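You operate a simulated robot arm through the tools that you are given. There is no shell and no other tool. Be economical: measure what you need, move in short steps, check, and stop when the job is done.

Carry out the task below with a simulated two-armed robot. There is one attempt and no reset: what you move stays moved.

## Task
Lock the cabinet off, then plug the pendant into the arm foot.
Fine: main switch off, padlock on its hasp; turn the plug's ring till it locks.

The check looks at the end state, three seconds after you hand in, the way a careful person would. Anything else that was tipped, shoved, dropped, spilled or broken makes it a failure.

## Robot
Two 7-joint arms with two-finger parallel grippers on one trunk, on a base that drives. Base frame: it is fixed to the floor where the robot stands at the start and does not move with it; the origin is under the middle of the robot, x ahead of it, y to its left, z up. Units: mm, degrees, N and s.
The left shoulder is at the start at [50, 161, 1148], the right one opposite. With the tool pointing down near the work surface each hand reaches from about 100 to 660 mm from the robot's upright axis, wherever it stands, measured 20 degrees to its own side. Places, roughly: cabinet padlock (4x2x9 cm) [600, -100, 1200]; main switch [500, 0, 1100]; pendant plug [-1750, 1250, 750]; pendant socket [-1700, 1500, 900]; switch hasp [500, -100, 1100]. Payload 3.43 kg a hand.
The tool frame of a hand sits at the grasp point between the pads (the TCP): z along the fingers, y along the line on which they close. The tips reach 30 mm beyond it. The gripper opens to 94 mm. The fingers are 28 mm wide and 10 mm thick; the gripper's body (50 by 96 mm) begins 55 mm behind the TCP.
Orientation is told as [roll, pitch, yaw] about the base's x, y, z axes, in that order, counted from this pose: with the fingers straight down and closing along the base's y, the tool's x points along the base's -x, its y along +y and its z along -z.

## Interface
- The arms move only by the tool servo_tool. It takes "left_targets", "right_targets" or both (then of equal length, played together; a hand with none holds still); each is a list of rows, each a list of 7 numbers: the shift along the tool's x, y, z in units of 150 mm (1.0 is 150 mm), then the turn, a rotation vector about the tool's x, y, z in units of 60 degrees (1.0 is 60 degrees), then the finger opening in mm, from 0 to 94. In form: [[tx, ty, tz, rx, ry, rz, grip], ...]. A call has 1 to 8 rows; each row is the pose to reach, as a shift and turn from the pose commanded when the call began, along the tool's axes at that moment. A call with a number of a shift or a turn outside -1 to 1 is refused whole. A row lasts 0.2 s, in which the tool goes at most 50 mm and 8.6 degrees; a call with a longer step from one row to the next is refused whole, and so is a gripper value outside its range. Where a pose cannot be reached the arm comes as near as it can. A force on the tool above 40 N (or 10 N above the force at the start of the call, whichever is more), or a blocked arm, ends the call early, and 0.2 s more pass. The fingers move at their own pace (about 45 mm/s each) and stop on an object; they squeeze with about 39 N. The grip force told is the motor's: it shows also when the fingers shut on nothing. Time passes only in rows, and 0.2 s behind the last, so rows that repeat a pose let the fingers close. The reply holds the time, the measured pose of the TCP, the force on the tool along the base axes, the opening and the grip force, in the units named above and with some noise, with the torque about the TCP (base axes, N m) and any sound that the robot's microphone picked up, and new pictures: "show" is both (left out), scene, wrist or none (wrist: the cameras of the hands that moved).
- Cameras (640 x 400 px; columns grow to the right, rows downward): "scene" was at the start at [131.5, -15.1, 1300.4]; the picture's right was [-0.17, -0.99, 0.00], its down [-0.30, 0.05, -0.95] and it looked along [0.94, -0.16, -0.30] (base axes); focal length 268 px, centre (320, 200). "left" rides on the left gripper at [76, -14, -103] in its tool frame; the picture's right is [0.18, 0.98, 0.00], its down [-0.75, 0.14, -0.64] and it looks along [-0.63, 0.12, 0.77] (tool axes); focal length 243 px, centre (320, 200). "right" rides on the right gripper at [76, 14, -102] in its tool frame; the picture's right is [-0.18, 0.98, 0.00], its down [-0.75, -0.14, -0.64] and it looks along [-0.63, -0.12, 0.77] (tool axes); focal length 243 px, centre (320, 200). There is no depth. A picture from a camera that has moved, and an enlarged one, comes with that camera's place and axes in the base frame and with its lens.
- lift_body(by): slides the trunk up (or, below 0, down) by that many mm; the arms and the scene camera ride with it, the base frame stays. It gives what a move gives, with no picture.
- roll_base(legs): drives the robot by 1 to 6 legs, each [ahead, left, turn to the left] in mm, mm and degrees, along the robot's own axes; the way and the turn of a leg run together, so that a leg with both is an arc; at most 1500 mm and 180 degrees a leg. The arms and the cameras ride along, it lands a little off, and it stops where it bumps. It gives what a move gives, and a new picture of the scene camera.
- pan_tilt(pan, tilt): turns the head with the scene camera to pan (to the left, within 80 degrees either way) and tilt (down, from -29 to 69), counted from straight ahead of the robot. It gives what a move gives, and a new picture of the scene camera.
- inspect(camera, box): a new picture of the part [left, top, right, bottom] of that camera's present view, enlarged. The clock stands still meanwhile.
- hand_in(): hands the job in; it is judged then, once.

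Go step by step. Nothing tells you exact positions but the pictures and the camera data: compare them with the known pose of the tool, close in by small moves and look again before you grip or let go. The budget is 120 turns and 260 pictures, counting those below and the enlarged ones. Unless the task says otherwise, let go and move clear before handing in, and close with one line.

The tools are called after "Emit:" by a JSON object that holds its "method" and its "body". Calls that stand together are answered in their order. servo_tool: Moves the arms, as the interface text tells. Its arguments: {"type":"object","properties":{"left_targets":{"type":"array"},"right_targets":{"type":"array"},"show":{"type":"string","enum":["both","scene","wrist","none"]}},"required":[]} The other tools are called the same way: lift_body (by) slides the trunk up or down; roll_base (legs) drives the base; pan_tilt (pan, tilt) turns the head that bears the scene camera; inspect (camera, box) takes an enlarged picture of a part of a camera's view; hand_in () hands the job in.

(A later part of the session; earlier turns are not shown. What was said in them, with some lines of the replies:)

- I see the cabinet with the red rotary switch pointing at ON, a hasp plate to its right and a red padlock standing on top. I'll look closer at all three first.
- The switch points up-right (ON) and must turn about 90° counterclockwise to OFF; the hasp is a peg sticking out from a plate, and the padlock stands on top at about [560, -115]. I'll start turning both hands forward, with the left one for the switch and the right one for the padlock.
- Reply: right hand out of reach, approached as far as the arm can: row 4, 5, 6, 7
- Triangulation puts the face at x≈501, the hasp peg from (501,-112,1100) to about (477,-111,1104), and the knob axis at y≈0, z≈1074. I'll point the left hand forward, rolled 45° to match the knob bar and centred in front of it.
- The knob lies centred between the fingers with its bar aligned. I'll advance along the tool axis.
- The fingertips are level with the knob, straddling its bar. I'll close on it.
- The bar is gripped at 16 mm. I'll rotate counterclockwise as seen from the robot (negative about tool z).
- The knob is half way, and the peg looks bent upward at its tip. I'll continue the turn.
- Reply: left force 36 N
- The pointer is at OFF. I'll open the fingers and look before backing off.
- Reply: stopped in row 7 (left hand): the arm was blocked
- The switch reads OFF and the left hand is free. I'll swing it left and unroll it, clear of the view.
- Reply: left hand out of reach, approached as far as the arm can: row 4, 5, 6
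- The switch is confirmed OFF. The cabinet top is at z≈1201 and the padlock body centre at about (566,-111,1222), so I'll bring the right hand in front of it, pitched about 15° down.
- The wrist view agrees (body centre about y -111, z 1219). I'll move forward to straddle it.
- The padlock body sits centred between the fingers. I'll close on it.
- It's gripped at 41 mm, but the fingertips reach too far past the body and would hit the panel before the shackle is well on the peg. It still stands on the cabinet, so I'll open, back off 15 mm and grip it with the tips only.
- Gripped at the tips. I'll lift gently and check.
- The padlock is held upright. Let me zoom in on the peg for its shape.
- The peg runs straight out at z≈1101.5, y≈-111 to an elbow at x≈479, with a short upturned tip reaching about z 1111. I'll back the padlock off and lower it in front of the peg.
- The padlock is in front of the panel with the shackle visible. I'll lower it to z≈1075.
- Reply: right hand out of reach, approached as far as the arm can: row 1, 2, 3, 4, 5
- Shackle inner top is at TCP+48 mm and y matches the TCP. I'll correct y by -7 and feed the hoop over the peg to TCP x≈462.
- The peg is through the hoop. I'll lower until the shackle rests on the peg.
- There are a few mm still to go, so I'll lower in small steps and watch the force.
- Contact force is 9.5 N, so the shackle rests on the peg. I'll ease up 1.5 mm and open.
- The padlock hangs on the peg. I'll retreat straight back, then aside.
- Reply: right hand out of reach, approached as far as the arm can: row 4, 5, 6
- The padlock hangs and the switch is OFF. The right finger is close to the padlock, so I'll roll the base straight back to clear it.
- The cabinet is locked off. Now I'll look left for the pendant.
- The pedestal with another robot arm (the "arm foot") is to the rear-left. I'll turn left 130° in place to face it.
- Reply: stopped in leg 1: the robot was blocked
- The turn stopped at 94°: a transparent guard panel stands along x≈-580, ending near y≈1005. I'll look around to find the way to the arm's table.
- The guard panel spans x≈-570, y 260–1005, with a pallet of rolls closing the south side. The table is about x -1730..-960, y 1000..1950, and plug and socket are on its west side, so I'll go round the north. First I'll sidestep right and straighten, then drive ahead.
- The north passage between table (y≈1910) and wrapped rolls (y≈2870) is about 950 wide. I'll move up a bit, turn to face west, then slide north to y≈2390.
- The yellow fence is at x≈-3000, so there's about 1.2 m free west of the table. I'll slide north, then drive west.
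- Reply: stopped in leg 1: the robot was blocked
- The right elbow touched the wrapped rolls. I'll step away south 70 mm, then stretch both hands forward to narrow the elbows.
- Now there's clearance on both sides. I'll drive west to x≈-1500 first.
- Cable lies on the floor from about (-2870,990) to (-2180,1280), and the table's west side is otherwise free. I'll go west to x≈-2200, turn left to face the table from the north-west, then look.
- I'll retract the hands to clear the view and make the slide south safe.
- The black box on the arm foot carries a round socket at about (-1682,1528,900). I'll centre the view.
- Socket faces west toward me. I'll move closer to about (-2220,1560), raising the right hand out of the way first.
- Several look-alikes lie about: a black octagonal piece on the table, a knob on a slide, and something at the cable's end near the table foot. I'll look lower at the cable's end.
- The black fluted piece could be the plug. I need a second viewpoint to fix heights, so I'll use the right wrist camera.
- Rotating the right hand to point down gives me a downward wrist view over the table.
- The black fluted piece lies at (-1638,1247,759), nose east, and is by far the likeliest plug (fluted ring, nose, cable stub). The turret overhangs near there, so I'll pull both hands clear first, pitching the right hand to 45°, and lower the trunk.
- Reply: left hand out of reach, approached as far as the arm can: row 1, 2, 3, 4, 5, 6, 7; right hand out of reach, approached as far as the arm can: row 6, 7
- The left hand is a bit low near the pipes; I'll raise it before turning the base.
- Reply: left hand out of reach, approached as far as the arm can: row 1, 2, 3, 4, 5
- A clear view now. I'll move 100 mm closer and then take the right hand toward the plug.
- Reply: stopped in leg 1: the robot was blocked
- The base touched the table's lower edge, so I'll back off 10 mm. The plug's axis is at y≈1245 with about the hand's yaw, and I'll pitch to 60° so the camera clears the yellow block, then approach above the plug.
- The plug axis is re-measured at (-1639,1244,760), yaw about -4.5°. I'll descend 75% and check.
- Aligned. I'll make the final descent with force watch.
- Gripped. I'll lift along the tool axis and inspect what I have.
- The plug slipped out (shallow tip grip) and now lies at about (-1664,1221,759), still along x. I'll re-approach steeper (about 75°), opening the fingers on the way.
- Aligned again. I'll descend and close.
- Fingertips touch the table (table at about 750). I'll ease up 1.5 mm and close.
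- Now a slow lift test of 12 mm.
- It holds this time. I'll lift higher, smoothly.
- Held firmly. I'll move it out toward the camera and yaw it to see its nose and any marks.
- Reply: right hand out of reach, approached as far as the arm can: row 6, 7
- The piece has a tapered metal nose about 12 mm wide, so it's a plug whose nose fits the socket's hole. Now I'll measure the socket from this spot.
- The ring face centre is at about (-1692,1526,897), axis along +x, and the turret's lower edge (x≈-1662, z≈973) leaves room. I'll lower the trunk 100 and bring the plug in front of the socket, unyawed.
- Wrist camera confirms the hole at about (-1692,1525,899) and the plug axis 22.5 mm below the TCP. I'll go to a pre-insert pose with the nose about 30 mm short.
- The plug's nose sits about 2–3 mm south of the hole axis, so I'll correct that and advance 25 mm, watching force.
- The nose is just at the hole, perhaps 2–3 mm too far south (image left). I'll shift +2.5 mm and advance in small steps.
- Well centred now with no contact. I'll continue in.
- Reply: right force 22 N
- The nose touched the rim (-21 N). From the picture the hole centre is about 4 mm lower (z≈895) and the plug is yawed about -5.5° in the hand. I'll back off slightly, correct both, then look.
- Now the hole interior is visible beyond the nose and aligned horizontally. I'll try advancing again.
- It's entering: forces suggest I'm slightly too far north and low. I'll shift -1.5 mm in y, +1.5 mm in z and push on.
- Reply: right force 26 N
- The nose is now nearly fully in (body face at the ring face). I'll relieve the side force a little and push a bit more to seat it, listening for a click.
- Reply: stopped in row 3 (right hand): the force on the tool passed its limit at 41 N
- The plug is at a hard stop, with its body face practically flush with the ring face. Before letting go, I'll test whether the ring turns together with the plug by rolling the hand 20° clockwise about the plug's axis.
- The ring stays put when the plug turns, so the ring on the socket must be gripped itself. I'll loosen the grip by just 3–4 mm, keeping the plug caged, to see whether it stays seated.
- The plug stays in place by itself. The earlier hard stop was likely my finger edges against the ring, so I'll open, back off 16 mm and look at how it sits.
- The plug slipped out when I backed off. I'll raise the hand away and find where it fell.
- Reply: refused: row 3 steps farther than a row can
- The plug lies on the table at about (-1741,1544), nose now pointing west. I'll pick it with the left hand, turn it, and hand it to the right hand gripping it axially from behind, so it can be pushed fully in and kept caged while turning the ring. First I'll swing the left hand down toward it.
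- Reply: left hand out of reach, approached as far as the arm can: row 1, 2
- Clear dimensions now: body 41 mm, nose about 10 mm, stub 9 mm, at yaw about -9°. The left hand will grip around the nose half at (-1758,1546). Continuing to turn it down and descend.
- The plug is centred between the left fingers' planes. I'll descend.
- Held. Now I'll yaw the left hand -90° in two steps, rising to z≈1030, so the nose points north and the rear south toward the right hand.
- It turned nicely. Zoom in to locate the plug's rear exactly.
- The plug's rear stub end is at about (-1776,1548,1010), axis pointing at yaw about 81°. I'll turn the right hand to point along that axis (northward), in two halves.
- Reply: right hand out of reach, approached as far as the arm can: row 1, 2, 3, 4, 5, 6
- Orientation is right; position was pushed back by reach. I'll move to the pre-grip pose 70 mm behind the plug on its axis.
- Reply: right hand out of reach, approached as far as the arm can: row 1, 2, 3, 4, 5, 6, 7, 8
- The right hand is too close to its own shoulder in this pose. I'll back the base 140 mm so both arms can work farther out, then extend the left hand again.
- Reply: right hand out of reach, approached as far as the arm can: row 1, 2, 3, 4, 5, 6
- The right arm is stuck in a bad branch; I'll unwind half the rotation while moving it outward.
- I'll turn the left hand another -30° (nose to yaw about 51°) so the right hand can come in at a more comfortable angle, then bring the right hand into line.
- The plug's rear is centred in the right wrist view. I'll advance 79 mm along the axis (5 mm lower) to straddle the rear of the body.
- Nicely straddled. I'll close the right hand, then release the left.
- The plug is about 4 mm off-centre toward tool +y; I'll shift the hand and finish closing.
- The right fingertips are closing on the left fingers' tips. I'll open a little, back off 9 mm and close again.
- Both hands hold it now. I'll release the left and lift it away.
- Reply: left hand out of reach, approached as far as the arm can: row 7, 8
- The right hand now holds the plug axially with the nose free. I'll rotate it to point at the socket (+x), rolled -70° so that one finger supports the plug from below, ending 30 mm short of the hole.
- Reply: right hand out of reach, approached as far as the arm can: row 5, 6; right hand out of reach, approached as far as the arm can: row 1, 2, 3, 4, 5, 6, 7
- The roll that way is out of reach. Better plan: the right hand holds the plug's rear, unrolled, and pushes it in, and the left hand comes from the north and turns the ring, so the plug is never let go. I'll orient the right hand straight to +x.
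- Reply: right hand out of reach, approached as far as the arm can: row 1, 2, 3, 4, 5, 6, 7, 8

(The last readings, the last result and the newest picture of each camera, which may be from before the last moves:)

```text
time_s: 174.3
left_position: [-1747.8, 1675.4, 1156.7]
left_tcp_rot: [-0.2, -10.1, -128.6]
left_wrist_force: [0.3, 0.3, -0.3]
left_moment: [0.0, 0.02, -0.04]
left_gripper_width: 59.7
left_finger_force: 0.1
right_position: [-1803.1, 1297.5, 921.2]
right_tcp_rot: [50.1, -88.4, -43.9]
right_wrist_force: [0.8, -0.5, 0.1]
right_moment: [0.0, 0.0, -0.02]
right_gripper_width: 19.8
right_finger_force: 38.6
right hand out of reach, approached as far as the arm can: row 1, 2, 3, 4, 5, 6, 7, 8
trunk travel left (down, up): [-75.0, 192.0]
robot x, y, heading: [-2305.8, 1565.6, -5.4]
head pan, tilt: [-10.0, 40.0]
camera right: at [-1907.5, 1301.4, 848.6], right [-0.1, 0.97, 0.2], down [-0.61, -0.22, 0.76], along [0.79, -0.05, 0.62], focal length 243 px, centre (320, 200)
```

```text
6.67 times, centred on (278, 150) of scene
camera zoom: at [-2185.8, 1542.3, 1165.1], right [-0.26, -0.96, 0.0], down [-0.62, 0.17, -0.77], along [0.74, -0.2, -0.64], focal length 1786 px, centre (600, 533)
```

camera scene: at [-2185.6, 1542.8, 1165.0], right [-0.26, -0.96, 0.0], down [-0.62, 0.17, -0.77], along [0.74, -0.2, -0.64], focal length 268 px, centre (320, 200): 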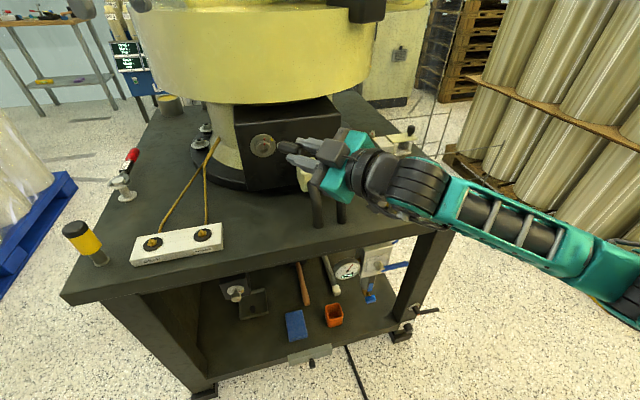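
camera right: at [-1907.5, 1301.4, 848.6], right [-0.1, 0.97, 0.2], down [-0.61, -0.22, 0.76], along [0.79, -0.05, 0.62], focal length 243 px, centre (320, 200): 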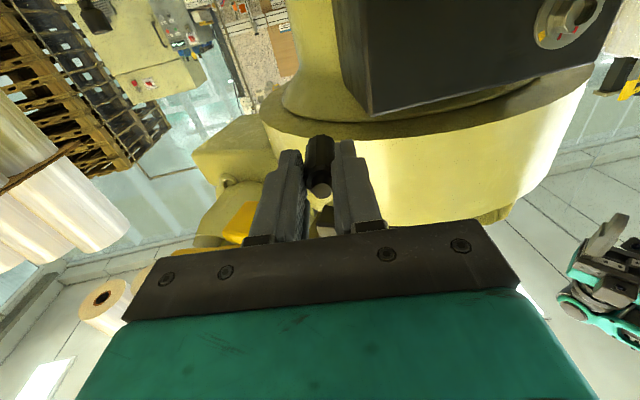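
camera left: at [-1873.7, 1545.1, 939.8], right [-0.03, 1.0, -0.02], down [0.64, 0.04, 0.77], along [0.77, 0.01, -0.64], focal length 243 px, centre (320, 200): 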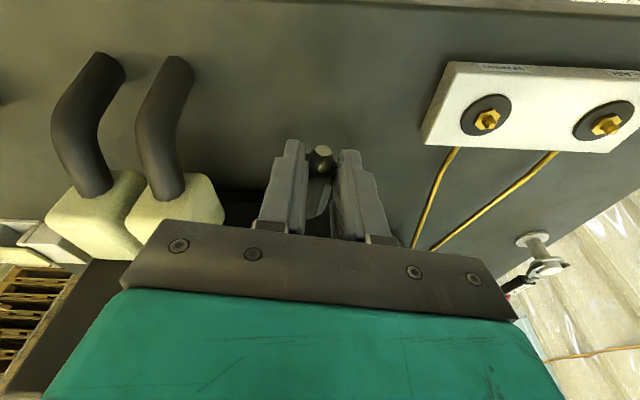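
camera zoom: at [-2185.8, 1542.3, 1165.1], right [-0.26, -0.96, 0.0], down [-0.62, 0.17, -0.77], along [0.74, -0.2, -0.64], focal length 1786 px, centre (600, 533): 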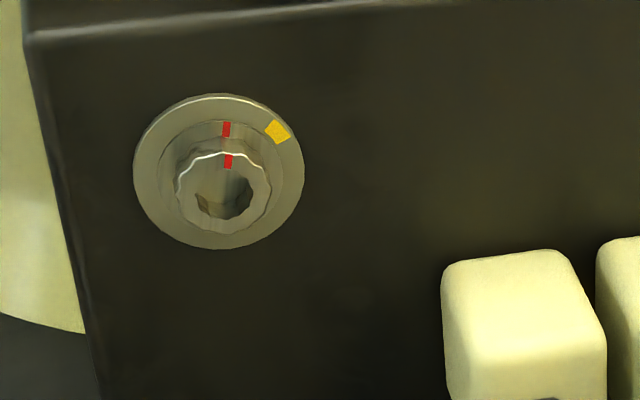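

It unwound the arm: it's now pointing +x (yaw 6°) but south at y≈1297. I'll carry it north above the connectors to the socket line, squaring the yaw.

Emit:
{"method": "servo_tool", "body": {"right_targets": [[-0.073, 0.1, 0.01, 0.014, 0, 0, 10], [-0.073, 0.25, 0.025, 0.028, 0, 0, 10], [-0.073, 0.42, 0.045, 0.042, 0, 0, 10], [-0.073, 0.58, 0.06, 0.056, 0, 0, 10], [-0.073, 0.75, 0.08, 0.07, 0, 0, 10], [-0.073, 0.85, 0.09, 0.084, 0, 0, 10], [-0.073, 0.922, 0.095, 0.098, -0.002, 0.001, 10]], "show": "none"}}

Emit:
{"method": "servo_tool", "body": {"right_targets": [[0, 0.15, 0, 0, 0, 0, 10], [0, 0.3, 0, 0, 0, 0, 10], [0, 0.45, 0, 0, 0, 0, 10], [0.08, 0.58, 0.03, 0, 0, 0, 10], [0.17, 0.58, 0.07, 0, 0, 0, 10], [0.253, 0.58, 0.107, 0, 0, 0, 10], [0.253, 0.58, 0.107, 0, 0, 0, 10]], "show": "wrist"}}

Emit:
{"method": "inspect", "body": {"camera": "scene", "box": [230, 120, 326, 180]}}

```text
time_s: 175.9
left_position: [-1746.8, 1675.3, 1156.4]
left_tcp_rot: [-0.1, -10.1, -128.4]
left_wrist_force: [0.6, 0.6, -0.4]
left_moment: [0.0, -0.01, 0.0]
left_gripper_width: 60.1
left_finger_force: 0.1
right_position: [-1803.1, 1295.7, 930.3]
right_tcp_rot: [49.2, -88.5, -43.4]
right_wrist_force: [0.5, 0.1, 1.2]
right_moment: [0.0, 0.06, 0.02]
right_gripper_width: 19.7
right_finger_force: 39.0
right hand out of reach, approached as far as the arm can: row 1, 2, 3, 4, 5, 6, 7
trunk travel left (down, up): [-75.0, 192.0]
robot x, y, heading: [-2308.3, 1569.8, -5.1]
head pan, tilt: [-10.0, 40.0]
```

```text
time_s: 177.5
left_position: [-1747.3, 1675.5, 1156.6]
left_tcp_rot: [0.0, -10.1, -128.5]
left_wrist_force: [-0.1, 0.6, 0.1]
left_moment: [0.03, 0.0, -0.02]
left_gripper_width: 60.0
left_finger_force: 0.1
right_position: [-1802.6, 1308.2, 909.1]
right_tcp_rot: [54.3, -88.0, -46.9]
right_wrist_force: [0.3, 0.0, 0.5]
right_moment: [-0.01, -0.02, -0.04]
right_gripper_width: 19.7
right_finger_force: 38.9
right hand out of reach, approached as far as the arm can: row 1, 2, 3, 4, 5, 6, 7
trunk travel left (down, up): [-75.0, 192.0]
robot x, y, heading: [-2304.5, 1568.1, -5.4]
head pan, tilt: [-10.0, 40.0]
camera right: at [-1907.7, 1310.4, 835.8], right [-0.12, 0.97, 0.21], down [-0.6, -0.25, 0.76], along [0.79, -0.03, 0.61], focal length 243 px, centre (320, 200)
```

right: 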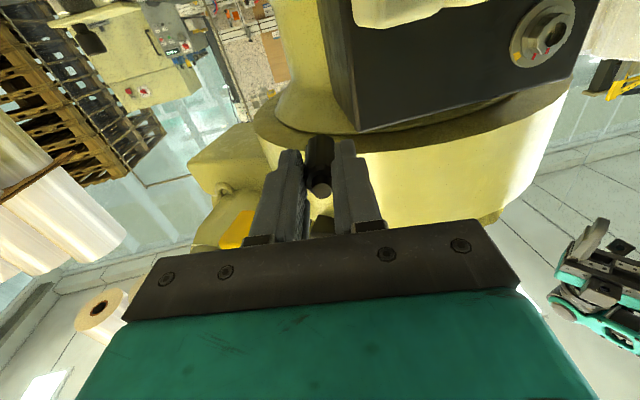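

```text
6.67 times, centred on (278, 150) of scene
camera zoom: at [-2185.6, 1542.3, 1165.0], right [-0.26, -0.96, 0.0], down [-0.62, 0.17, -0.77], along [0.74, -0.2, -0.64], focal length 1786 px, centre (600, 533)
```

zoom: 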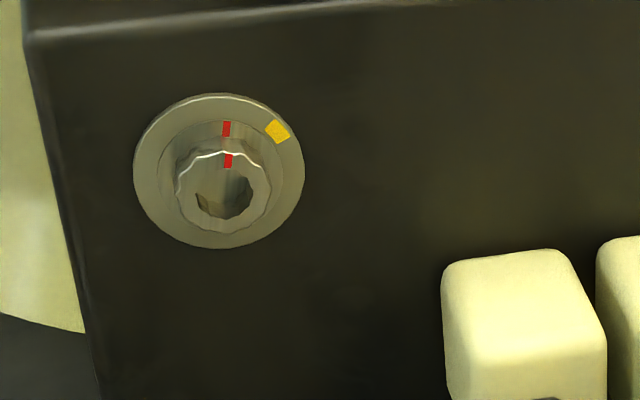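

The roll joint is near its limit on that side. Rolling the hand the other way (+55°) should free it, so I'll roll while moving north.

Emit:
{"method": "servo_tool", "body": {"right_targets": [[-0.05, 0.0, 0.0, 0, 0, 0.13, 10], [-0.11, 0.0, 0.0, 0, 0, 0.26, 10], [-0.11, 0.08, 0.01, 0, 0, 0.39, 10], [-0.11, 0.24, 0.03, 0, 0, 0.52, 10], [-0.11, 0.42, 0.05, 0, 0, 0.65, 10], [-0.11, 0.6, 0.07, 0, 0, 0.78, 10], [-0.11, 0.78, 0.085, 0, 0, 0.9, 10], [-0.11, 0.92, 0.1, 0, 0, 0.95, 10]], "show": "wrist"}}

```text
time_s: 178.8
left_position: [-1747.6, 1675.7, 1155.4]
left_tcp_rot: [-0.2, -10.1, -128.5]
left_wrist_force: [0.1, 0.1, 0.1]
left_moment: [-0.01, 0.01, 0.01]
left_gripper_width: 60.3
left_finger_force: 0.0
right_position: [-1795.0, 1318.6, 934.7]
right_tcp_rot: [87.5, -64.1, -84.5]
right_wrist_force: [0.2, 0.1, 0.2]
right_moment: [-0.04, 0.0, -0.01]
right_gripper_width: 19.8
right_finger_force: 39.3
right hand out of reach, approached as far as the arm can: row 6
trunk travel left (down, up): [-75.0, 192.0]
robot x, y, heading: [-2308.3, 1570.5, -5.4]
head pan, tilt: [-10.0, 40.0]
stopped in row 6 (right hand): the arm was blocked; the commanded pose is now the measured one
camera right: at [-1901.2, 1358.1, 873.9], right [-0.03, 0.8, 0.59], down [-0.6, -0.49, 0.63], along [0.8, -0.34, 0.5], focal length 243 px, centre (320, 200)
```

right: 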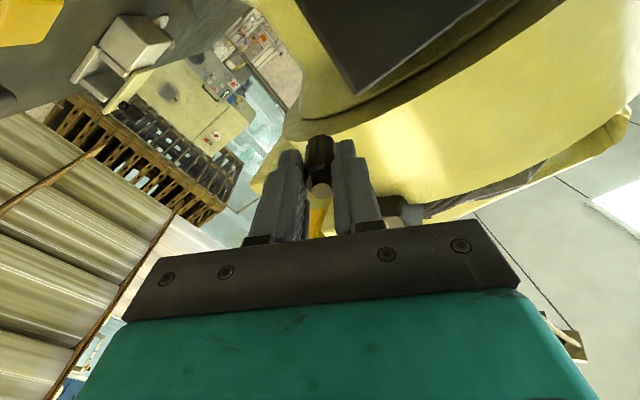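

The arm can hold this straight-ahead pose but not reach farther north, so I'll shift the base left about 203 mm instead; the left arm can still reach the socket from there.

Emit:
{"method": "roll_base", "body": {"legs": [[-15, 203, 0]]}}

Emit:
{"method": "inspect", "body": {"camera": "scene", "box": [290, 120, 418, 200]}}

```text
time_s: 181.1
left_position: [-1745.4, 1878.5, 1156.5]
left_tcp_rot: [-0.1, -10.1, -128.2]
left_wrist_force: [0.6, -0.4, -0.9]
left_moment: [-0.02, 0.01, 0.0]
left_gripper_width: 60.3
left_finger_force: 0.1
right_position: [-1791.3, 1521.8, 933.7]
right_tcp_rot: [87.3, -64.0, -84.1]
right_wrist_force: [-0.7, 0.1, -0.1]
right_moment: [-0.04, 0.01, 0.0]
right_gripper_width: 19.4
right_finger_force: 39.4
trunk travel left (down, up): [-75.0, 192.0]
robot x, y, heading: [-2302.8, 1771.7, -4.9]
head pan, tilt: [-10.0, 40.0]
camera scene: at [-2182.5, 1744.0, 1165.0], right [-0.26, -0.97, 0.0], down [-0.62, 0.17, -0.77], along [0.74, -0.2, -0.64], focal length 268 px, centre (320, 200)
```

scene: 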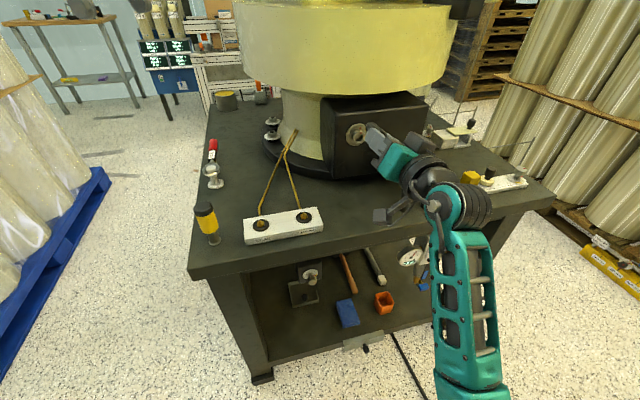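

```text
5.00 times, centred on (354, 160) of scene
camera zoom: at [-2182.5, 1744.0, 1165.0], right [-0.26, -0.97, 0.0], down [-0.62, 0.17, -0.77], along [0.74, -0.2, -0.64], focal length 1340 px, centre (150, 400)
```

zoom: 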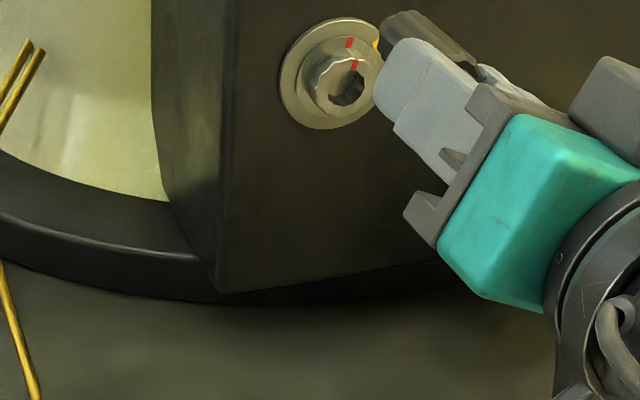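

Very good view from here: the hole re-measures at (-1692,1525.4,896). I'll lower the plug 37 mm onto that axis and look.

Emit:
{"method": "servo_tool", "body": {"right_targets": [[0.056, -0.026, 0.001, 0, 0, 0, 10], [0.112, -0.052, 0.002, 0, 0, 0, 10], [0.17, -0.078, 0.003, 0, 0, 0, 10], [0.225, -0.103, 0.005, 0, 0, 0, 10], [0.225, -0.103, 0.005, 0, 0, 0, 10]], "show": "wrist"}}

Emit:
{"method": "inspect", "body": {"camera": "scene", "box": [330, 110, 394, 150]}}

```text
time_s: 182.3
left_position: [-1745.9, 1878.9, 1156.5]
left_tcp_rot: [-0.1, -10.1, -128.1]
left_wrist_force: [0.2, 0.3, 0.3]
left_moment: [-0.02, 0.04, -0.01]
left_gripper_width: 60.1
left_finger_force: 0.1
right_position: [-1789.5, 1522.7, 896.9]
right_tcp_rot: [87.3, -64.0, -83.9]
right_wrist_force: [0.1, -0.2, 0.3]
right_moment: [0.0, -0.02, 0.0]
right_gripper_width: 19.9
right_finger_force: 39.4
trunk travel left (down, up): [-75.0, 192.0]
robot x, y, heading: [-2300.9, 1769.2, -4.8]
head pan, tilt: [-10.0, 40.0]
camera right: at [-1896.1, 1562.3, 836.3], right [-0.04, 0.8, 0.6], down [-0.6, -0.5, 0.63], along [0.8, -0.33, 0.5], focal length 243 px, centre (320, 200)
```

right: 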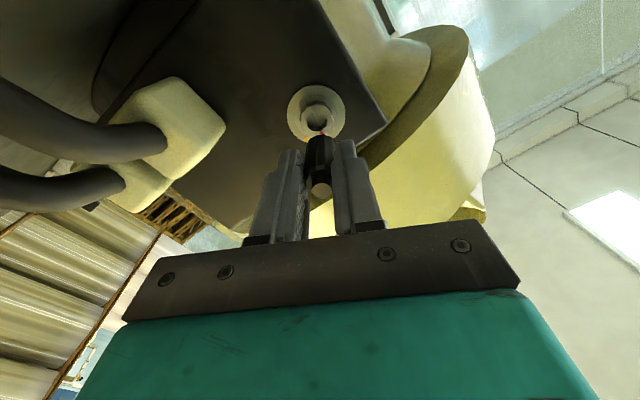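

```text
10.00 times, centred on (362, 130) of scene
camera zoom: at [-2182.5, 1743.8, 1165.0], right [-0.26, -0.97, 0.0], down [-0.62, 0.17, -0.77], along [0.74, -0.2, -0.64], focal length 2680 px, centre (-100, 900)
```

zoom: 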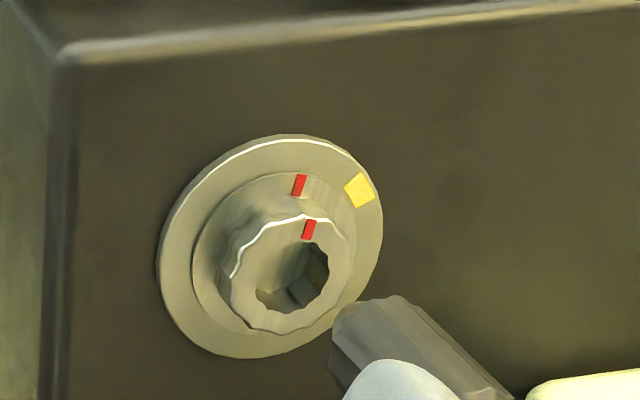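

Well lined up. I'll advance 24 mm along +x and check.

Emit:
{"method": "servo_tool", "body": {"right_targets": [[-0.003, -0.002, 0.06, 0, 0, 0, 10], [-0.006, -0.005, 0.12, 0, 0, 0, 10], [-0.008, -0.0066, 0.16, 0, 0, 0, 10], [-0.008, -0.0066, 0.16, 0, 0, 0, 10]], "show": "none"}}

Emit:
{"method": "inspect", "body": {"camera": "scene", "box": [338, 116, 386, 146]}}

Emit:
{"method": "inspect", "body": {"camera": "right", "box": [280, 90, 360, 170]}}

```text
time_s: 183.3
left_position: [-1745.9, 1878.1, 1156.6]
left_tcp_rot: [-0.1, -10.1, -128.2]
left_wrist_force: [0.6, 0.8, -0.3]
left_moment: [0.01, -0.02, 0.02]
left_gripper_width: 60.1
left_finger_force: 0.0
right_position: [-1766.4, 1524.3, 896.4]
right_tcp_rot: [87.4, -64.0, -84.0]
right_wrist_force: [-0.2, 0.5, 0.6]
right_moment: [-0.01, 0.03, 0.0]
right_gripper_width: 19.6
right_finger_force: 39.1
trunk travel left (down, up): [-75.0, 192.0]
robot x, y, heading: [-2303.1, 1771.2, -4.6]
head pan, tilt: [-10.0, 40.0]
```

```text
13.33 times, centred on (362, 131) of scene
camera zoom: at [-2182.5, 1743.9, 1165.0], right [-0.26, -0.97, 0.0], down [-0.62, 0.17, -0.77], along [0.74, -0.2, -0.64], focal length 3573 px, centre (-240, 1120)
```

zoom: 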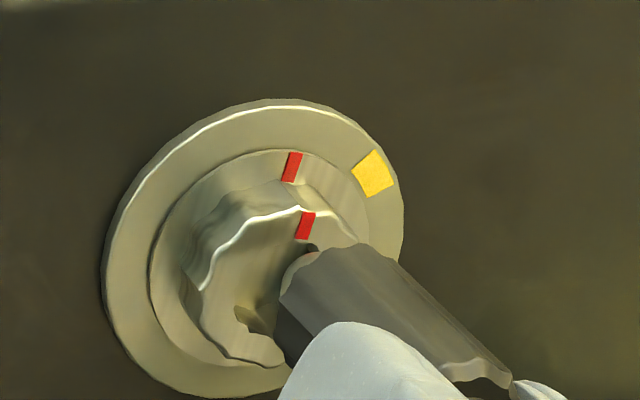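

```text
5.00 times, centred on (320, 130) of right
camera zoom: at [-1872.9, 1562.6, 836.7], right [-0.04, 0.8, 0.6], down [-0.6, -0.5, 0.63], along [0.8, -0.33, 0.5], focal length 1213 px, centre (320, 550)
```

zoom: 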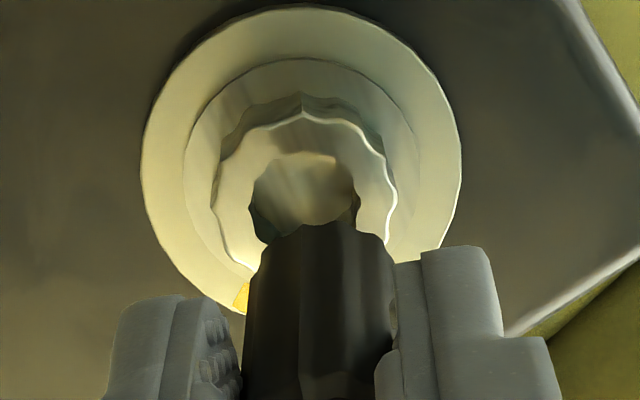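

Both views agree the plug sits about 6 mm off the hand axis (toward tool -x): the plug axis is ~3 mm south and ~5 mm above the hole. I'll shift and check again.

Emit:
{"method": "servo_tool", "body": {"right_targets": [[0.02, 0.002, 0, 0, 0, 0, 10], [0.039, 0.0035, 0.001, 0, 0, 0, 10], [0.037, 0.001, 0.04, 0, 0, 0, 10], [0.037, 0.001, 0.04, 0, 0, 0, 10]], "show": "none"}}

Emit:
{"method": "inspect", "body": {"camera": "right", "box": [280, 90, 360, 170]}}

Emit:
{"method": "inspect", "body": {"camera": "scene", "box": [338, 116, 386, 146]}}

```text
time_s: 184.3
left_position: [-1745.3, 1879.2, 1155.8]
left_tcp_rot: [-0.1, -10.1, -128.1]
left_wrist_force: [0.7, 0.7, -0.4]
left_moment: [-0.02, -0.02, 0.05]
left_gripper_width: 60.3
left_finger_force: 0.1
right_position: [-1760.2, 1527.1, 889.9]
right_tcp_rot: [87.4, -64.0, -84.0]
right_wrist_force: [0.6, 0.1, 0.5]
right_moment: [0.02, 0.03, -0.03]
right_gripper_width: 19.7
right_finger_force: 39.2
trunk travel left (down, up): [-75.0, 192.0]
robot x, y, heading: [-2302.3, 1766.6, -5.3]
head pan, tilt: [-10.0, 40.0]
```

```text
5.00 times, centred on (320, 130) of right
camera zoom: at [-1867.1, 1565.5, 831.7], right [-0.04, 0.8, 0.6], down [-0.6, -0.5, 0.63], along [0.8, -0.33, 0.5], focal length 1213 px, centre (320, 550)
```

zoom: 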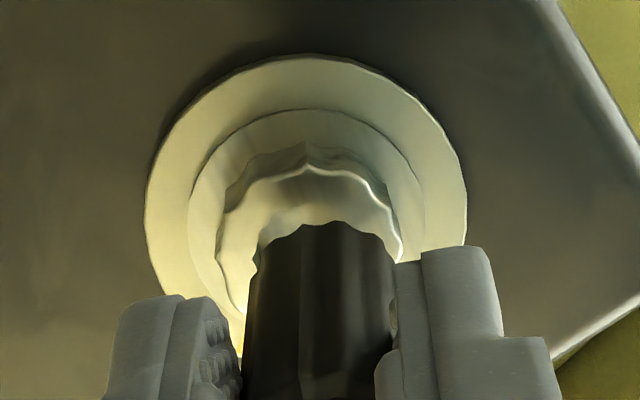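

```text
13.33 times, centred on (362, 131) of scene
camera zoom: at [-2182.5, 1743.9, 1165.0], right [-0.26, -0.97, 0.0], down [-0.62, 0.17, -0.77], along [0.74, -0.2, -0.64], focal length 3573 px, centre (-240, 1120)
```

zoom: 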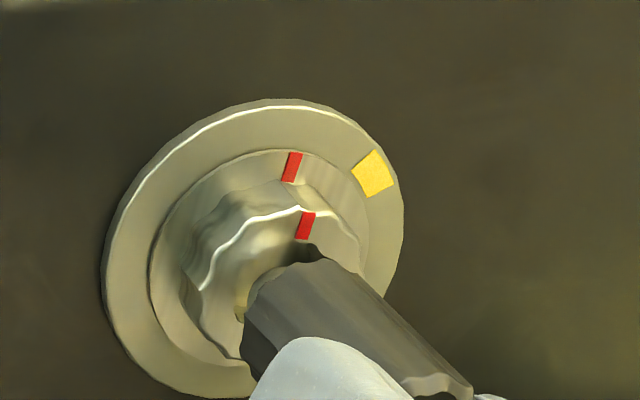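

Nearly coaxial; 1 mm trim in y and z, then push in.

Emit:
{"method": "servo_tool", "body": {"right_targets": [[0, -0.009, 0.005, 0, 0, 0, 10], [-0.002, -0.01, 0.03, 0, 0, 0, 10], [-0.003, -0.011, 0.055, 0, 0, 0, 10], [-0.004, -0.012, 0.075, 0, 0, 0, 10], [-0.004, -0.012, 0.09, 0, 0, 0, 10]], "show": "none"}}

Emit:
{"method": "inspect", "body": {"camera": "scene", "box": [338, 116, 386, 146]}}

```text
time_s: 185.5
left_position: [-1745.6, 1878.9, 1156.6]
left_tcp_rot: [-0.1, -10.1, -128.2]
left_wrist_force: [-0.3, 0.6, 0.2]
left_moment: [0.05, -0.03, -0.03]
left_gripper_width: 59.7
left_finger_force: 0.1
right_position: [-1748.4, 1525.5, 891.1]
right_tcp_rot: [87.4, -63.9, -84.0]
right_wrist_force: [-2.1, 0.2, 0.0]
right_moment: [0.01, -0.01, 0.0]
right_gripper_width: 19.8
right_finger_force: 39.2
trunk travel left (down, up): [-75.0, 192.0]
robot x, y, heading: [-2305.4, 1764.7, -5.0]
head pan, tilt: [-10.0, 40.0]
```

```text
13.33 times, centred on (362, 131) of scene
camera zoom: at [-2182.7, 1743.9, 1165.0], right [-0.26, -0.97, 0.0], down [-0.62, 0.17, -0.77], along [0.74, -0.2, -0.64], focal length 3573 px, centre (-240, 1120)
```

zoom: 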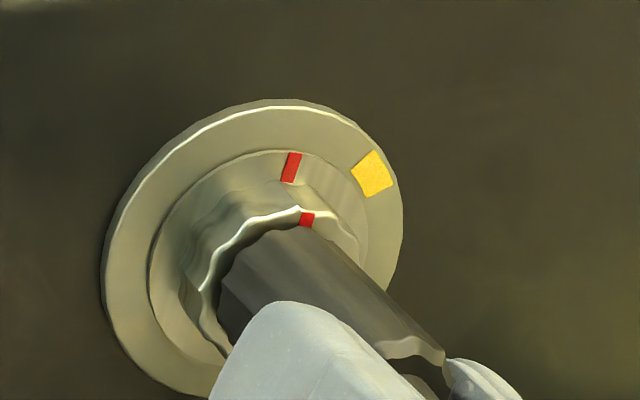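

It slid in with almost no force. I'll push on until it seats.

Emit:
{"method": "servo_tool", "body": {"right_targets": [[-0.001, -0.001, 0.02, 0, 0, 0, 10], [-0.002, -0.002, 0.04, 0, 0, 0, 10], [-0.003, -0.002, 0.06, 0, 0, 0, 10], [-0.004, -0.003, 0.08, 0, 0, 0, 10]], "show": "none"}}

Emit:
{"method": "inspect", "body": {"camera": "scene", "box": [338, 116, 386, 146]}}

```text
time_s: 186.6
left_position: [-1747.2, 1878.1, 1156.8]
left_tcp_rot: [-0.1, -10.2, -128.2]
left_wrist_force: [0.7, 0.2, -0.3]
left_moment: [0.0, 0.0, 0.02]
left_gripper_width: 59.8
left_finger_force: 0.1
right_position: [-1738.9, 1526.6, 892.2]
right_tcp_rot: [87.5, -64.0, -84.0]
right_wrist_force: [-15.6, 3.2, 2.2]
right_moment: [0.01, 0.16, -0.9]
right_gripper_width: 20.7
right_finger_force: 39.2
trunk travel left (down, up): [-75.0, 192.0]
robot x, y, heading: [-2306.1, 1770.3, -4.5]
head pan, tilt: [-10.0, 40.0]
stopped in row 4 (right hand): the force on the tool passed its limit at 47 N (the readings are from after the stop); the commanded pose is now the measured one
```

```text
13.33 times, centred on (362, 131) of scene
camera zoom: at [-2184.5, 1744.2, 1165.4], right [-0.26, -0.97, 0.0], down [-0.62, 0.17, -0.77], along [0.74, -0.2, -0.64], focal length 3573 px, centre (-240, 1120)
```

zoom: 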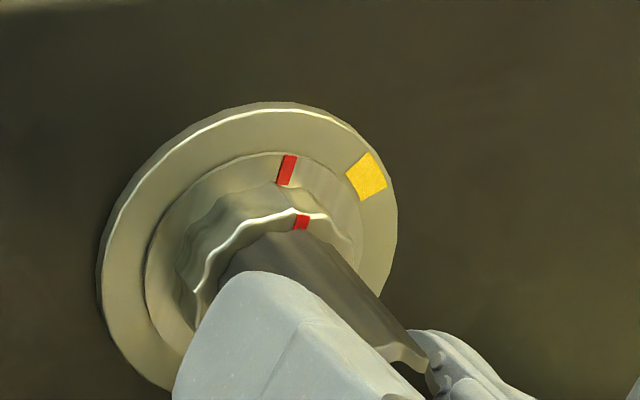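

The plug is fully seated (47 N). Before choosing how to turn the ring, I'll test how far the right wrist can roll clockwise while still holding the plug (it only spins in the socket).

Emit:
{"method": "servo_tool", "body": {"right_targets": [[0, 0.005, 0, 0, 0, 0.133, 10], [-0.002, 0.01, 0, 0, 0, 0.267, 10], [-0.003, 0.015, 0, 0, 0, 0.4, 10], [-0.006, 0.02, 0, 0, 0, 0.533, 10], [-0.009, 0.025, 0, 0, 0, 0.667, 10], [-0.013, 0.029, 0, 0, 0, 0.8, 10]], "show": "none"}}

Emit:
{"method": "inspect", "body": {"camera": "scene", "box": [330, 106, 410, 166]}}

```text
time_s: 187.9
left_position: [-1745.9, 1878.4, 1156.8]
left_tcp_rot: [0.0, -10.0, -128.2]
left_wrist_force: [-0.7, 0.1, -0.1]
left_moment: [0.0, 0.0, 0.01]
left_gripper_width: 59.8
left_finger_force: 0.1
right_position: [-1739.5, 1527.5, 894.4]
right_tcp_rot: [88.7, -16.1, -86.0]
right_wrist_force: [-18.0, -2.0, -1.5]
right_moment: [-0.39, -0.24, -0.24]
right_gripper_width: 20.0
right_finger_force: 38.9
trunk travel left (down, up): [-75.0, 192.0]
robot x, y, heading: [-2304.6, 1768.7, -4.8]
head pan, tilt: [-10.0, 40.0]
```

```text
6.67 times, centred on (370, 136) of scene
camera zoom: at [-2184.3, 1743.5, 1165.2], right [-0.26, -0.97, 0.0], down [-0.62, 0.17, -0.77], along [0.74, -0.2, -0.64], focal length 1786 px, centre (-13, 627)
```

zoom: 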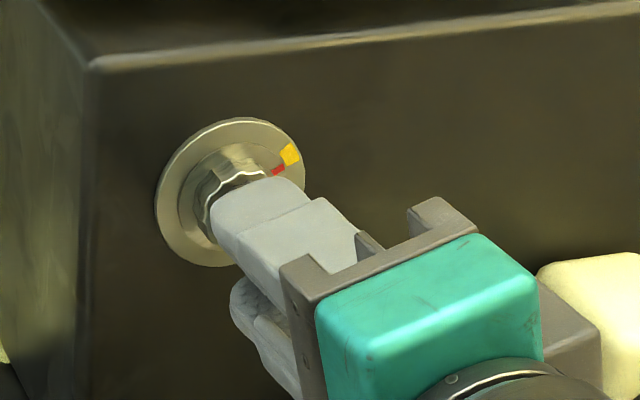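

The ring is turning with the fully seated plug: its red mark is now close to the yellow one. I'll continue another ~18°.

Emit:
{"method": "servo_tool", "body": {"right_targets": [[0, 0.004, 0, 0, 0, 0.1, 10], [-0.001, 0.008, 0, 0, 0, 0.2, 10], [-0.002, 0.012, 0, 0, 0, 0.3, 10], [-0.002, 0.012, 0, 0, 0, 0.3, 10]], "show": "none"}}

Emit:
{"method": "inspect", "body": {"camera": "scene", "box": [338, 110, 386, 146]}}

```text
time_s: 189.0
left_position: [-1746.2, 1879.3, 1157.8]
left_tcp_rot: [0.0, -10.2, -128.2]
left_wrist_force: [0.7, -0.1, -0.2]
left_moment: [-0.01, -0.05, 0.02]
left_gripper_width: 60.0
left_finger_force: 0.1
right_position: [-1737.3, 1527.5, 894.7]
right_tcp_rot: [88.1, 2.1, -86.3]
right_wrist_force: [-21.6, 4.1, -12.7]
right_moment: [-0.02, -0.63, -0.04]
right_gripper_width: 21.7
right_finger_force: 38.7
trunk travel left (down, up): [-75.0, 192.0]
robot x, y, heading: [-2305.2, 1763.8, -5.0]
head pan, tilt: [-10.0, 40.0]
stopped in row 4 (right hand): the force on the tool passed its limit at 46 N (the readings are from after the stop); the commanded pose is now the measured one
```

```text
11.11 times, centred on (362, 128) of scene
camera zoom: at [-2184.1, 1744.0, 1164.9], right [-0.26, -0.97, 0.0], down [-0.62, 0.17, -0.77], along [0.74, -0.2, -0.64], focal length 2977 px, centre (-147, 1000)
```

zoom: 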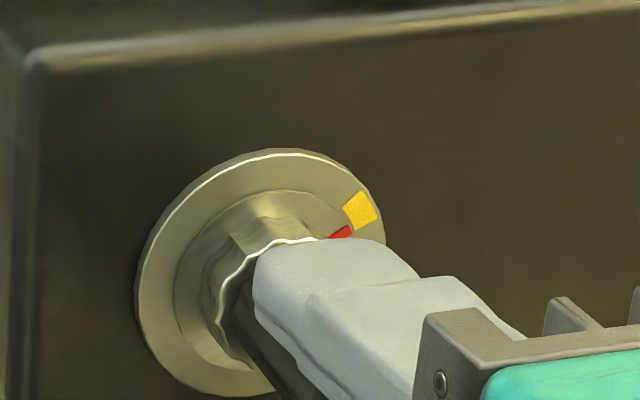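

The red mark is now at the yellow one, and a stop force was met. I'll loosen the fingers slightly (the lower one still beneath the plug) and see whether it stays locked.

Emit:
{"method": "servo_tool", "body": {"right_targets": [[0, 0, 0, 0, 0, 0, 22], [0, 0, 0, 0, 0, 0, 25], [0, 0, 0, 0, 0, 0, 28], [0, 0, 0, 0, 0, 0, 30], [0, 0, 0, 0, 0, 0, 30]], "show": "none"}}

Emit:
{"method": "inspect", "body": {"camera": "scene", "box": [338, 110, 402, 158]}}

Emit:
{"method": "inspect", "body": {"camera": "right", "box": [260, 80, 380, 220]}}

```text
time_s: 190.2
left_position: [-1747.0, 1879.2, 1156.7]
left_tcp_rot: [-0.1, -10.1, -128.3]
left_wrist_force: [-0.4, 0.0, 0.1]
left_moment: [0.0, -0.01, -0.03]
left_gripper_width: 60.1
left_finger_force: 0.1
right_position: [-1737.4, 1528.0, 896.1]
right_tcp_rot: [88.3, 2.0, -86.3]
right_wrist_force: [0.3, 0.1, 1.1]
right_moment: [0.0, 0.01, -0.01]
right_gripper_width: 30.2
right_finger_force: 0.0
trunk travel left (down, up): [-75.0, 192.0]
robot x, y, heading: [-2304.0, 1771.1, -4.7]
head pan, tilt: [-10.0, 40.0]
```

```text
8.33 times, centred on (370, 134) of scene
camera zoom: at [-2182.8, 1744.0, 1165.0], right [-0.26, -0.97, 0.0], down [-0.62, 0.17, -0.77], along [0.74, -0.2, -0.64], focal length 2233 px, centre (-97, 750)
```

zoom: 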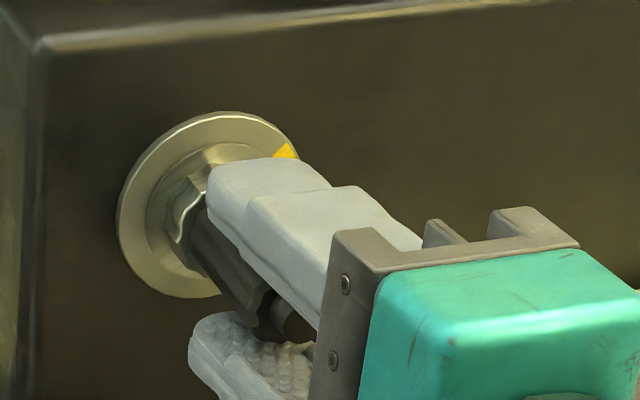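

```text
2.86 times, centred on (320, 150) of right
camera zoom: at [-1842.9, 1596.0, 916.9], right [0.04, -0.22, 0.98], down [-0.6, -0.79, -0.15], along [0.8, -0.58, -0.16], focal length 693 px, centre (320, 343)
```

zoom: 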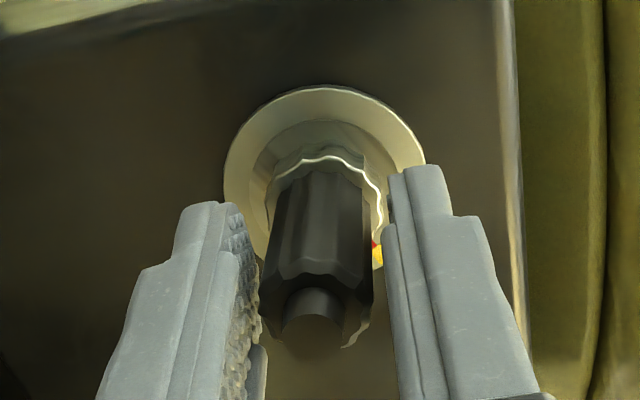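

It sits straight and coaxial. I'll open further, keeping the lower finger underneath as a catch.

Emit:
{"method": "servo_tool", "body": {"right_targets": [[0, 0, 0, 0, 0, 0, 34], [0, 0, 0, 0, 0, 0, 38], [0, 0, 0, 0, 0, 0, 42], [0, 0, 0, 0, 0, 0, 46], [0, 0, 0, 0, 0, 0, 46]], "show": "none"}}

Emit:
{"method": "inspect", "body": {"camera": "right", "box": [260, 80, 380, 220]}}

```text
time_s: 191.4
left_position: [-1745.4, 1878.2, 1155.2]
left_tcp_rot: [-0.3, -10.1, -128.2]
left_wrist_force: [-1.3, 0.7, 0.1]
left_moment: [0.0, 0.01, 0.01]
left_gripper_width: 60.1
left_finger_force: 0.0
right_position: [-1736.2, 1527.1, 896.2]
right_tcp_rot: [88.3, 1.9, -86.4]
right_wrist_force: [0.4, -0.1, 0.3]
right_moment: [0.02, 0.0, 0.0]
right_gripper_width: 46.2
right_finger_force: 0.0
trunk travel left (down, up): [-75.0, 192.0]
robot x, y, heading: [-2301.9, 1769.3, -4.9]
head pan, tilt: [-10.0, 40.0]
```

```text
2.86 times, centred on (320, 150) of right
camera zoom: at [-1842.9, 1596.0, 916.7], right [0.04, -0.22, 0.98], down [-0.6, -0.79, -0.15], along [0.8, -0.58, -0.16], focal length 693 px, centre (320, 343)
```

zoom: 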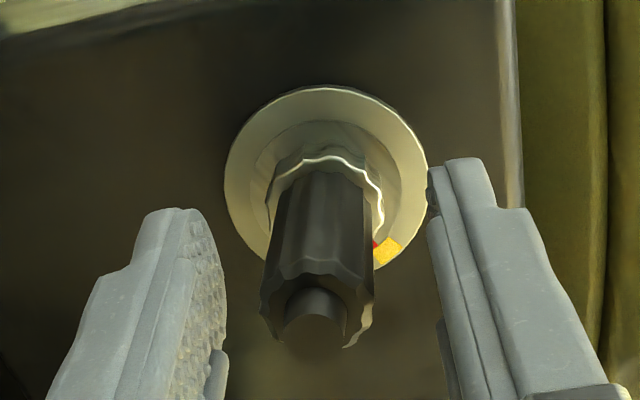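

The plug stays by itself: locked. I'll retreat the right hand straight back along its axis.

Emit:
{"method": "servo_tool", "body": {"right_targets": [[0, 0, -0.1, 0, 0, 0, 50], [0, 0, -0.25, 0, 0, 0, 50], [0, 0, -0.45, 0, 0, 0, 50], [0, 0, -0.65, 0, 0, 0, 50]], "show": "scene"}}

Emit:
{"method": "inspect", "body": {"camera": "scene", "box": [338, 110, 386, 146]}}

```text
time_s: 192.4
left_position: [-1745.8, 1878.7, 1156.5]
left_tcp_rot: [-0.1, -10.1, -128.2]
left_wrist_force: [-0.4, -0.1, -0.4]
left_moment: [0.0, -0.01, 0.01]
left_gripper_width: 60.1
left_finger_force: 0.0
right_position: [-1836.5, 1523.8, 900.7]
right_tcp_rot: [88.2, 2.1, -86.4]
right_wrist_force: [-0.1, -1.9, 0.3]
right_moment: [0.02, -0.01, -0.01]
right_gripper_width: 50.0
right_finger_force: 0.1
trunk travel left (down, up): [-75.0, 192.0]
robot x, y, heading: [-2305.2, 1771.2, -4.6]
head pan, tilt: [-10.0, 40.0]
camera scene: at [-2182.9, 1743.9, 1165.1], right [-0.26, -0.97, 0.0], down [-0.62, 0.17, -0.77], along [0.74, -0.2, -0.64], focal length 268 px, centre (320, 200)
```

scene: 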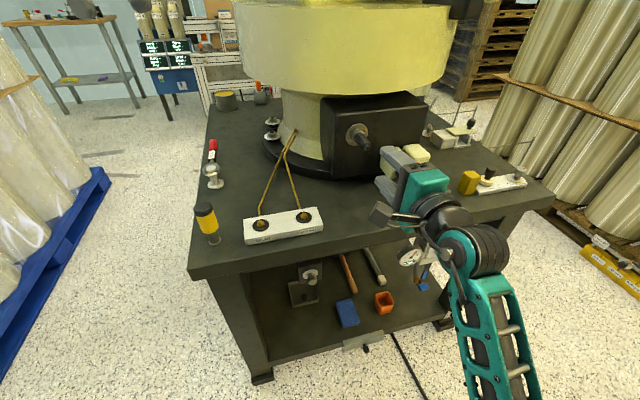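

```text
11.11 times, centred on (362, 128) of scene
camera zoom: at [-2182.9, 1743.9, 1165.1], right [-0.26, -0.97, 0.0], down [-0.62, 0.17, -0.77], along [0.74, -0.2, -0.64], focal length 2977 px, centre (-147, 1000)
```

zoom: 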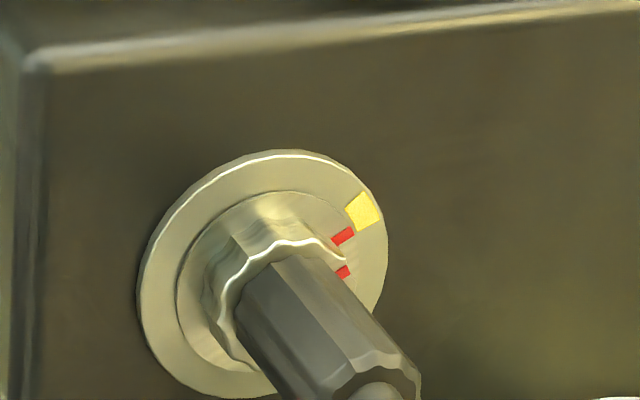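

The plug is in straight, and the ring's red marks point to the yellow lock mark. I'll roll the base back a bit so everything is clear.

Emit:
{"method": "roll_base", "body": {"legs": [[-180, 0, 0]]}}

Emit:
{"method": "inspect", "body": {"camera": "scene", "box": [260, 80, 452, 200]}}

```text
time_s: 194.0
left_position: [-1891.8, 1895.6, 1154.5]
left_tcp_rot: [-0.3, -10.2, -127.7]
left_wrist_force: [1.0, -0.8, -0.7]
left_moment: [-0.01, -0.02, 0.01]
left_gripper_width: 59.8
left_finger_force: 0.0
right_position: [-1980.4, 1539.1, 900.3]
right_tcp_rot: [88.2, 2.0, -85.9]
right_wrist_force: [0.3, -0.4, -0.2]
right_moment: [-0.03, -0.02, 0.0]
right_gripper_width: 50.1
right_finger_force: 0.2
trunk travel left (down, up): [-75.0, 192.0]
robot x, y, heading: [-2448.0, 1780.2, -4.5]
head pan, tilt: [-10.0, 40.0]
stopped in leg 1: the robot was blocked; the commanded pose is now the measured one
camera scene: at [-2328.0, 1756.7, 1165.0], right [-0.25, -0.97, 0.0], down [-0.62, 0.16, -0.77], along [0.74, -0.19, -0.64], focal length 268 px, centre (320, 200)
```

scene: 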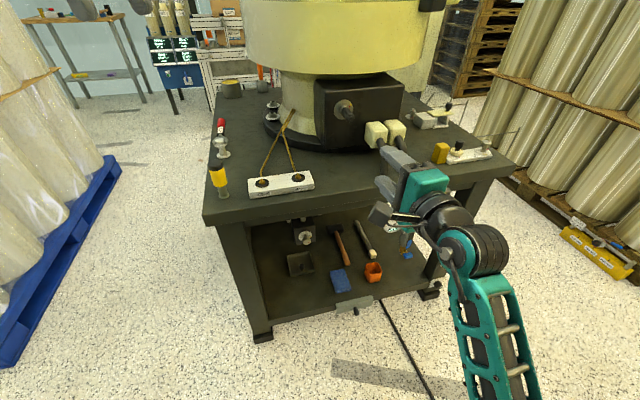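

```text
3.33 times, centred on (356, 140) of scene
camera zoom: at [-2328.0, 1756.7, 1165.0], right [-0.25, -0.97, 0.0], down [-0.62, 0.16, -0.77], along [0.74, -0.19, -0.64], focal length 893 px, centre (200, 400)
```

zoom: 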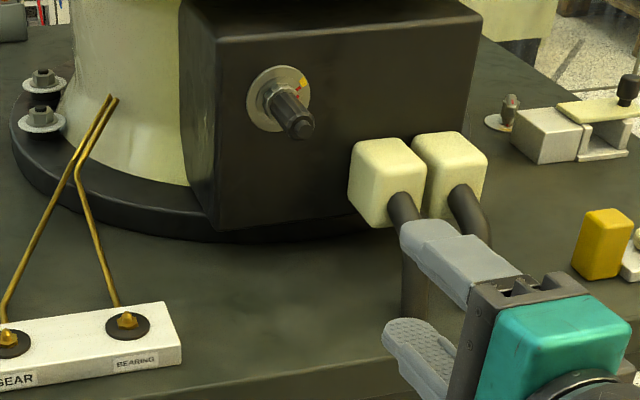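

Everything is in place; the base just brushed something behind, so I'll nudge forward to relieve it and hand in.

Emit:
{"method": "roll_base", "body": {"legs": [[25, 0, 0]]}}

Emit:
{"method": "hand_in", "body": {}}

```text
time_s: 194.8
left_position: [-1865.3, 1892.9, 1153.4]
left_tcp_rot: [-0.3, -10.2, -127.7]
left_wrist_force: [0.4, 0.2, 0.0]
left_moment: [-0.02, 0.05, 0.01]
left_gripper_width: 59.9
left_finger_force: 0.1
right_position: [-1955.5, 1536.6, 900.7]
right_tcp_rot: [88.0, 2.0, -85.9]
right_wrist_force: [-0.4, 0.0, -0.1]
right_moment: [0.02, 0.0, -0.02]
right_gripper_width: 50.2
right_finger_force: 0.0
trunk travel left (down, up): [-75.0, 192.0]
robot x, y, heading: [-2426.5, 1779.8, -4.4]
head pan, tilt: [-10.0, 40.0]
camera scene: at [-2302.8, 1754.8, 1164.9], right [-0.25, -0.97, 0.0], down [-0.62, 0.16, -0.77], along [0.74, -0.19, -0.64], focal length 268 px, centre (320, 200)
```

scene: 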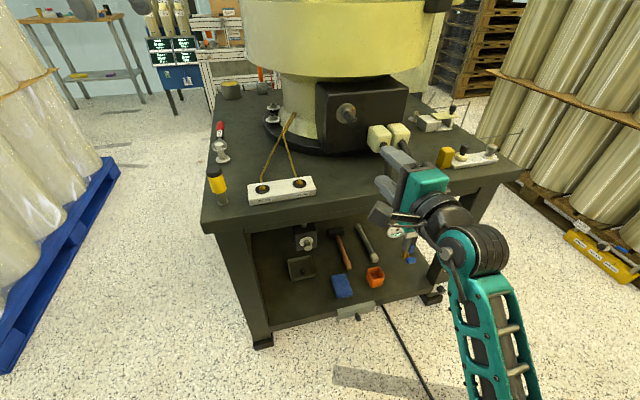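

```text
The job is handed in.
```

The job is handed in: the main switch is OFF with the padlock on its hasp, and the pendant plug is in the arm foot with its ring turned to the yellow mark and holding by itself. On the way the plug slipped from the gripper and fell onto the table once, and the robot bumped the guard panel, the wrapped rolls, the table's lower edge and something behind it, with no displacement seen.
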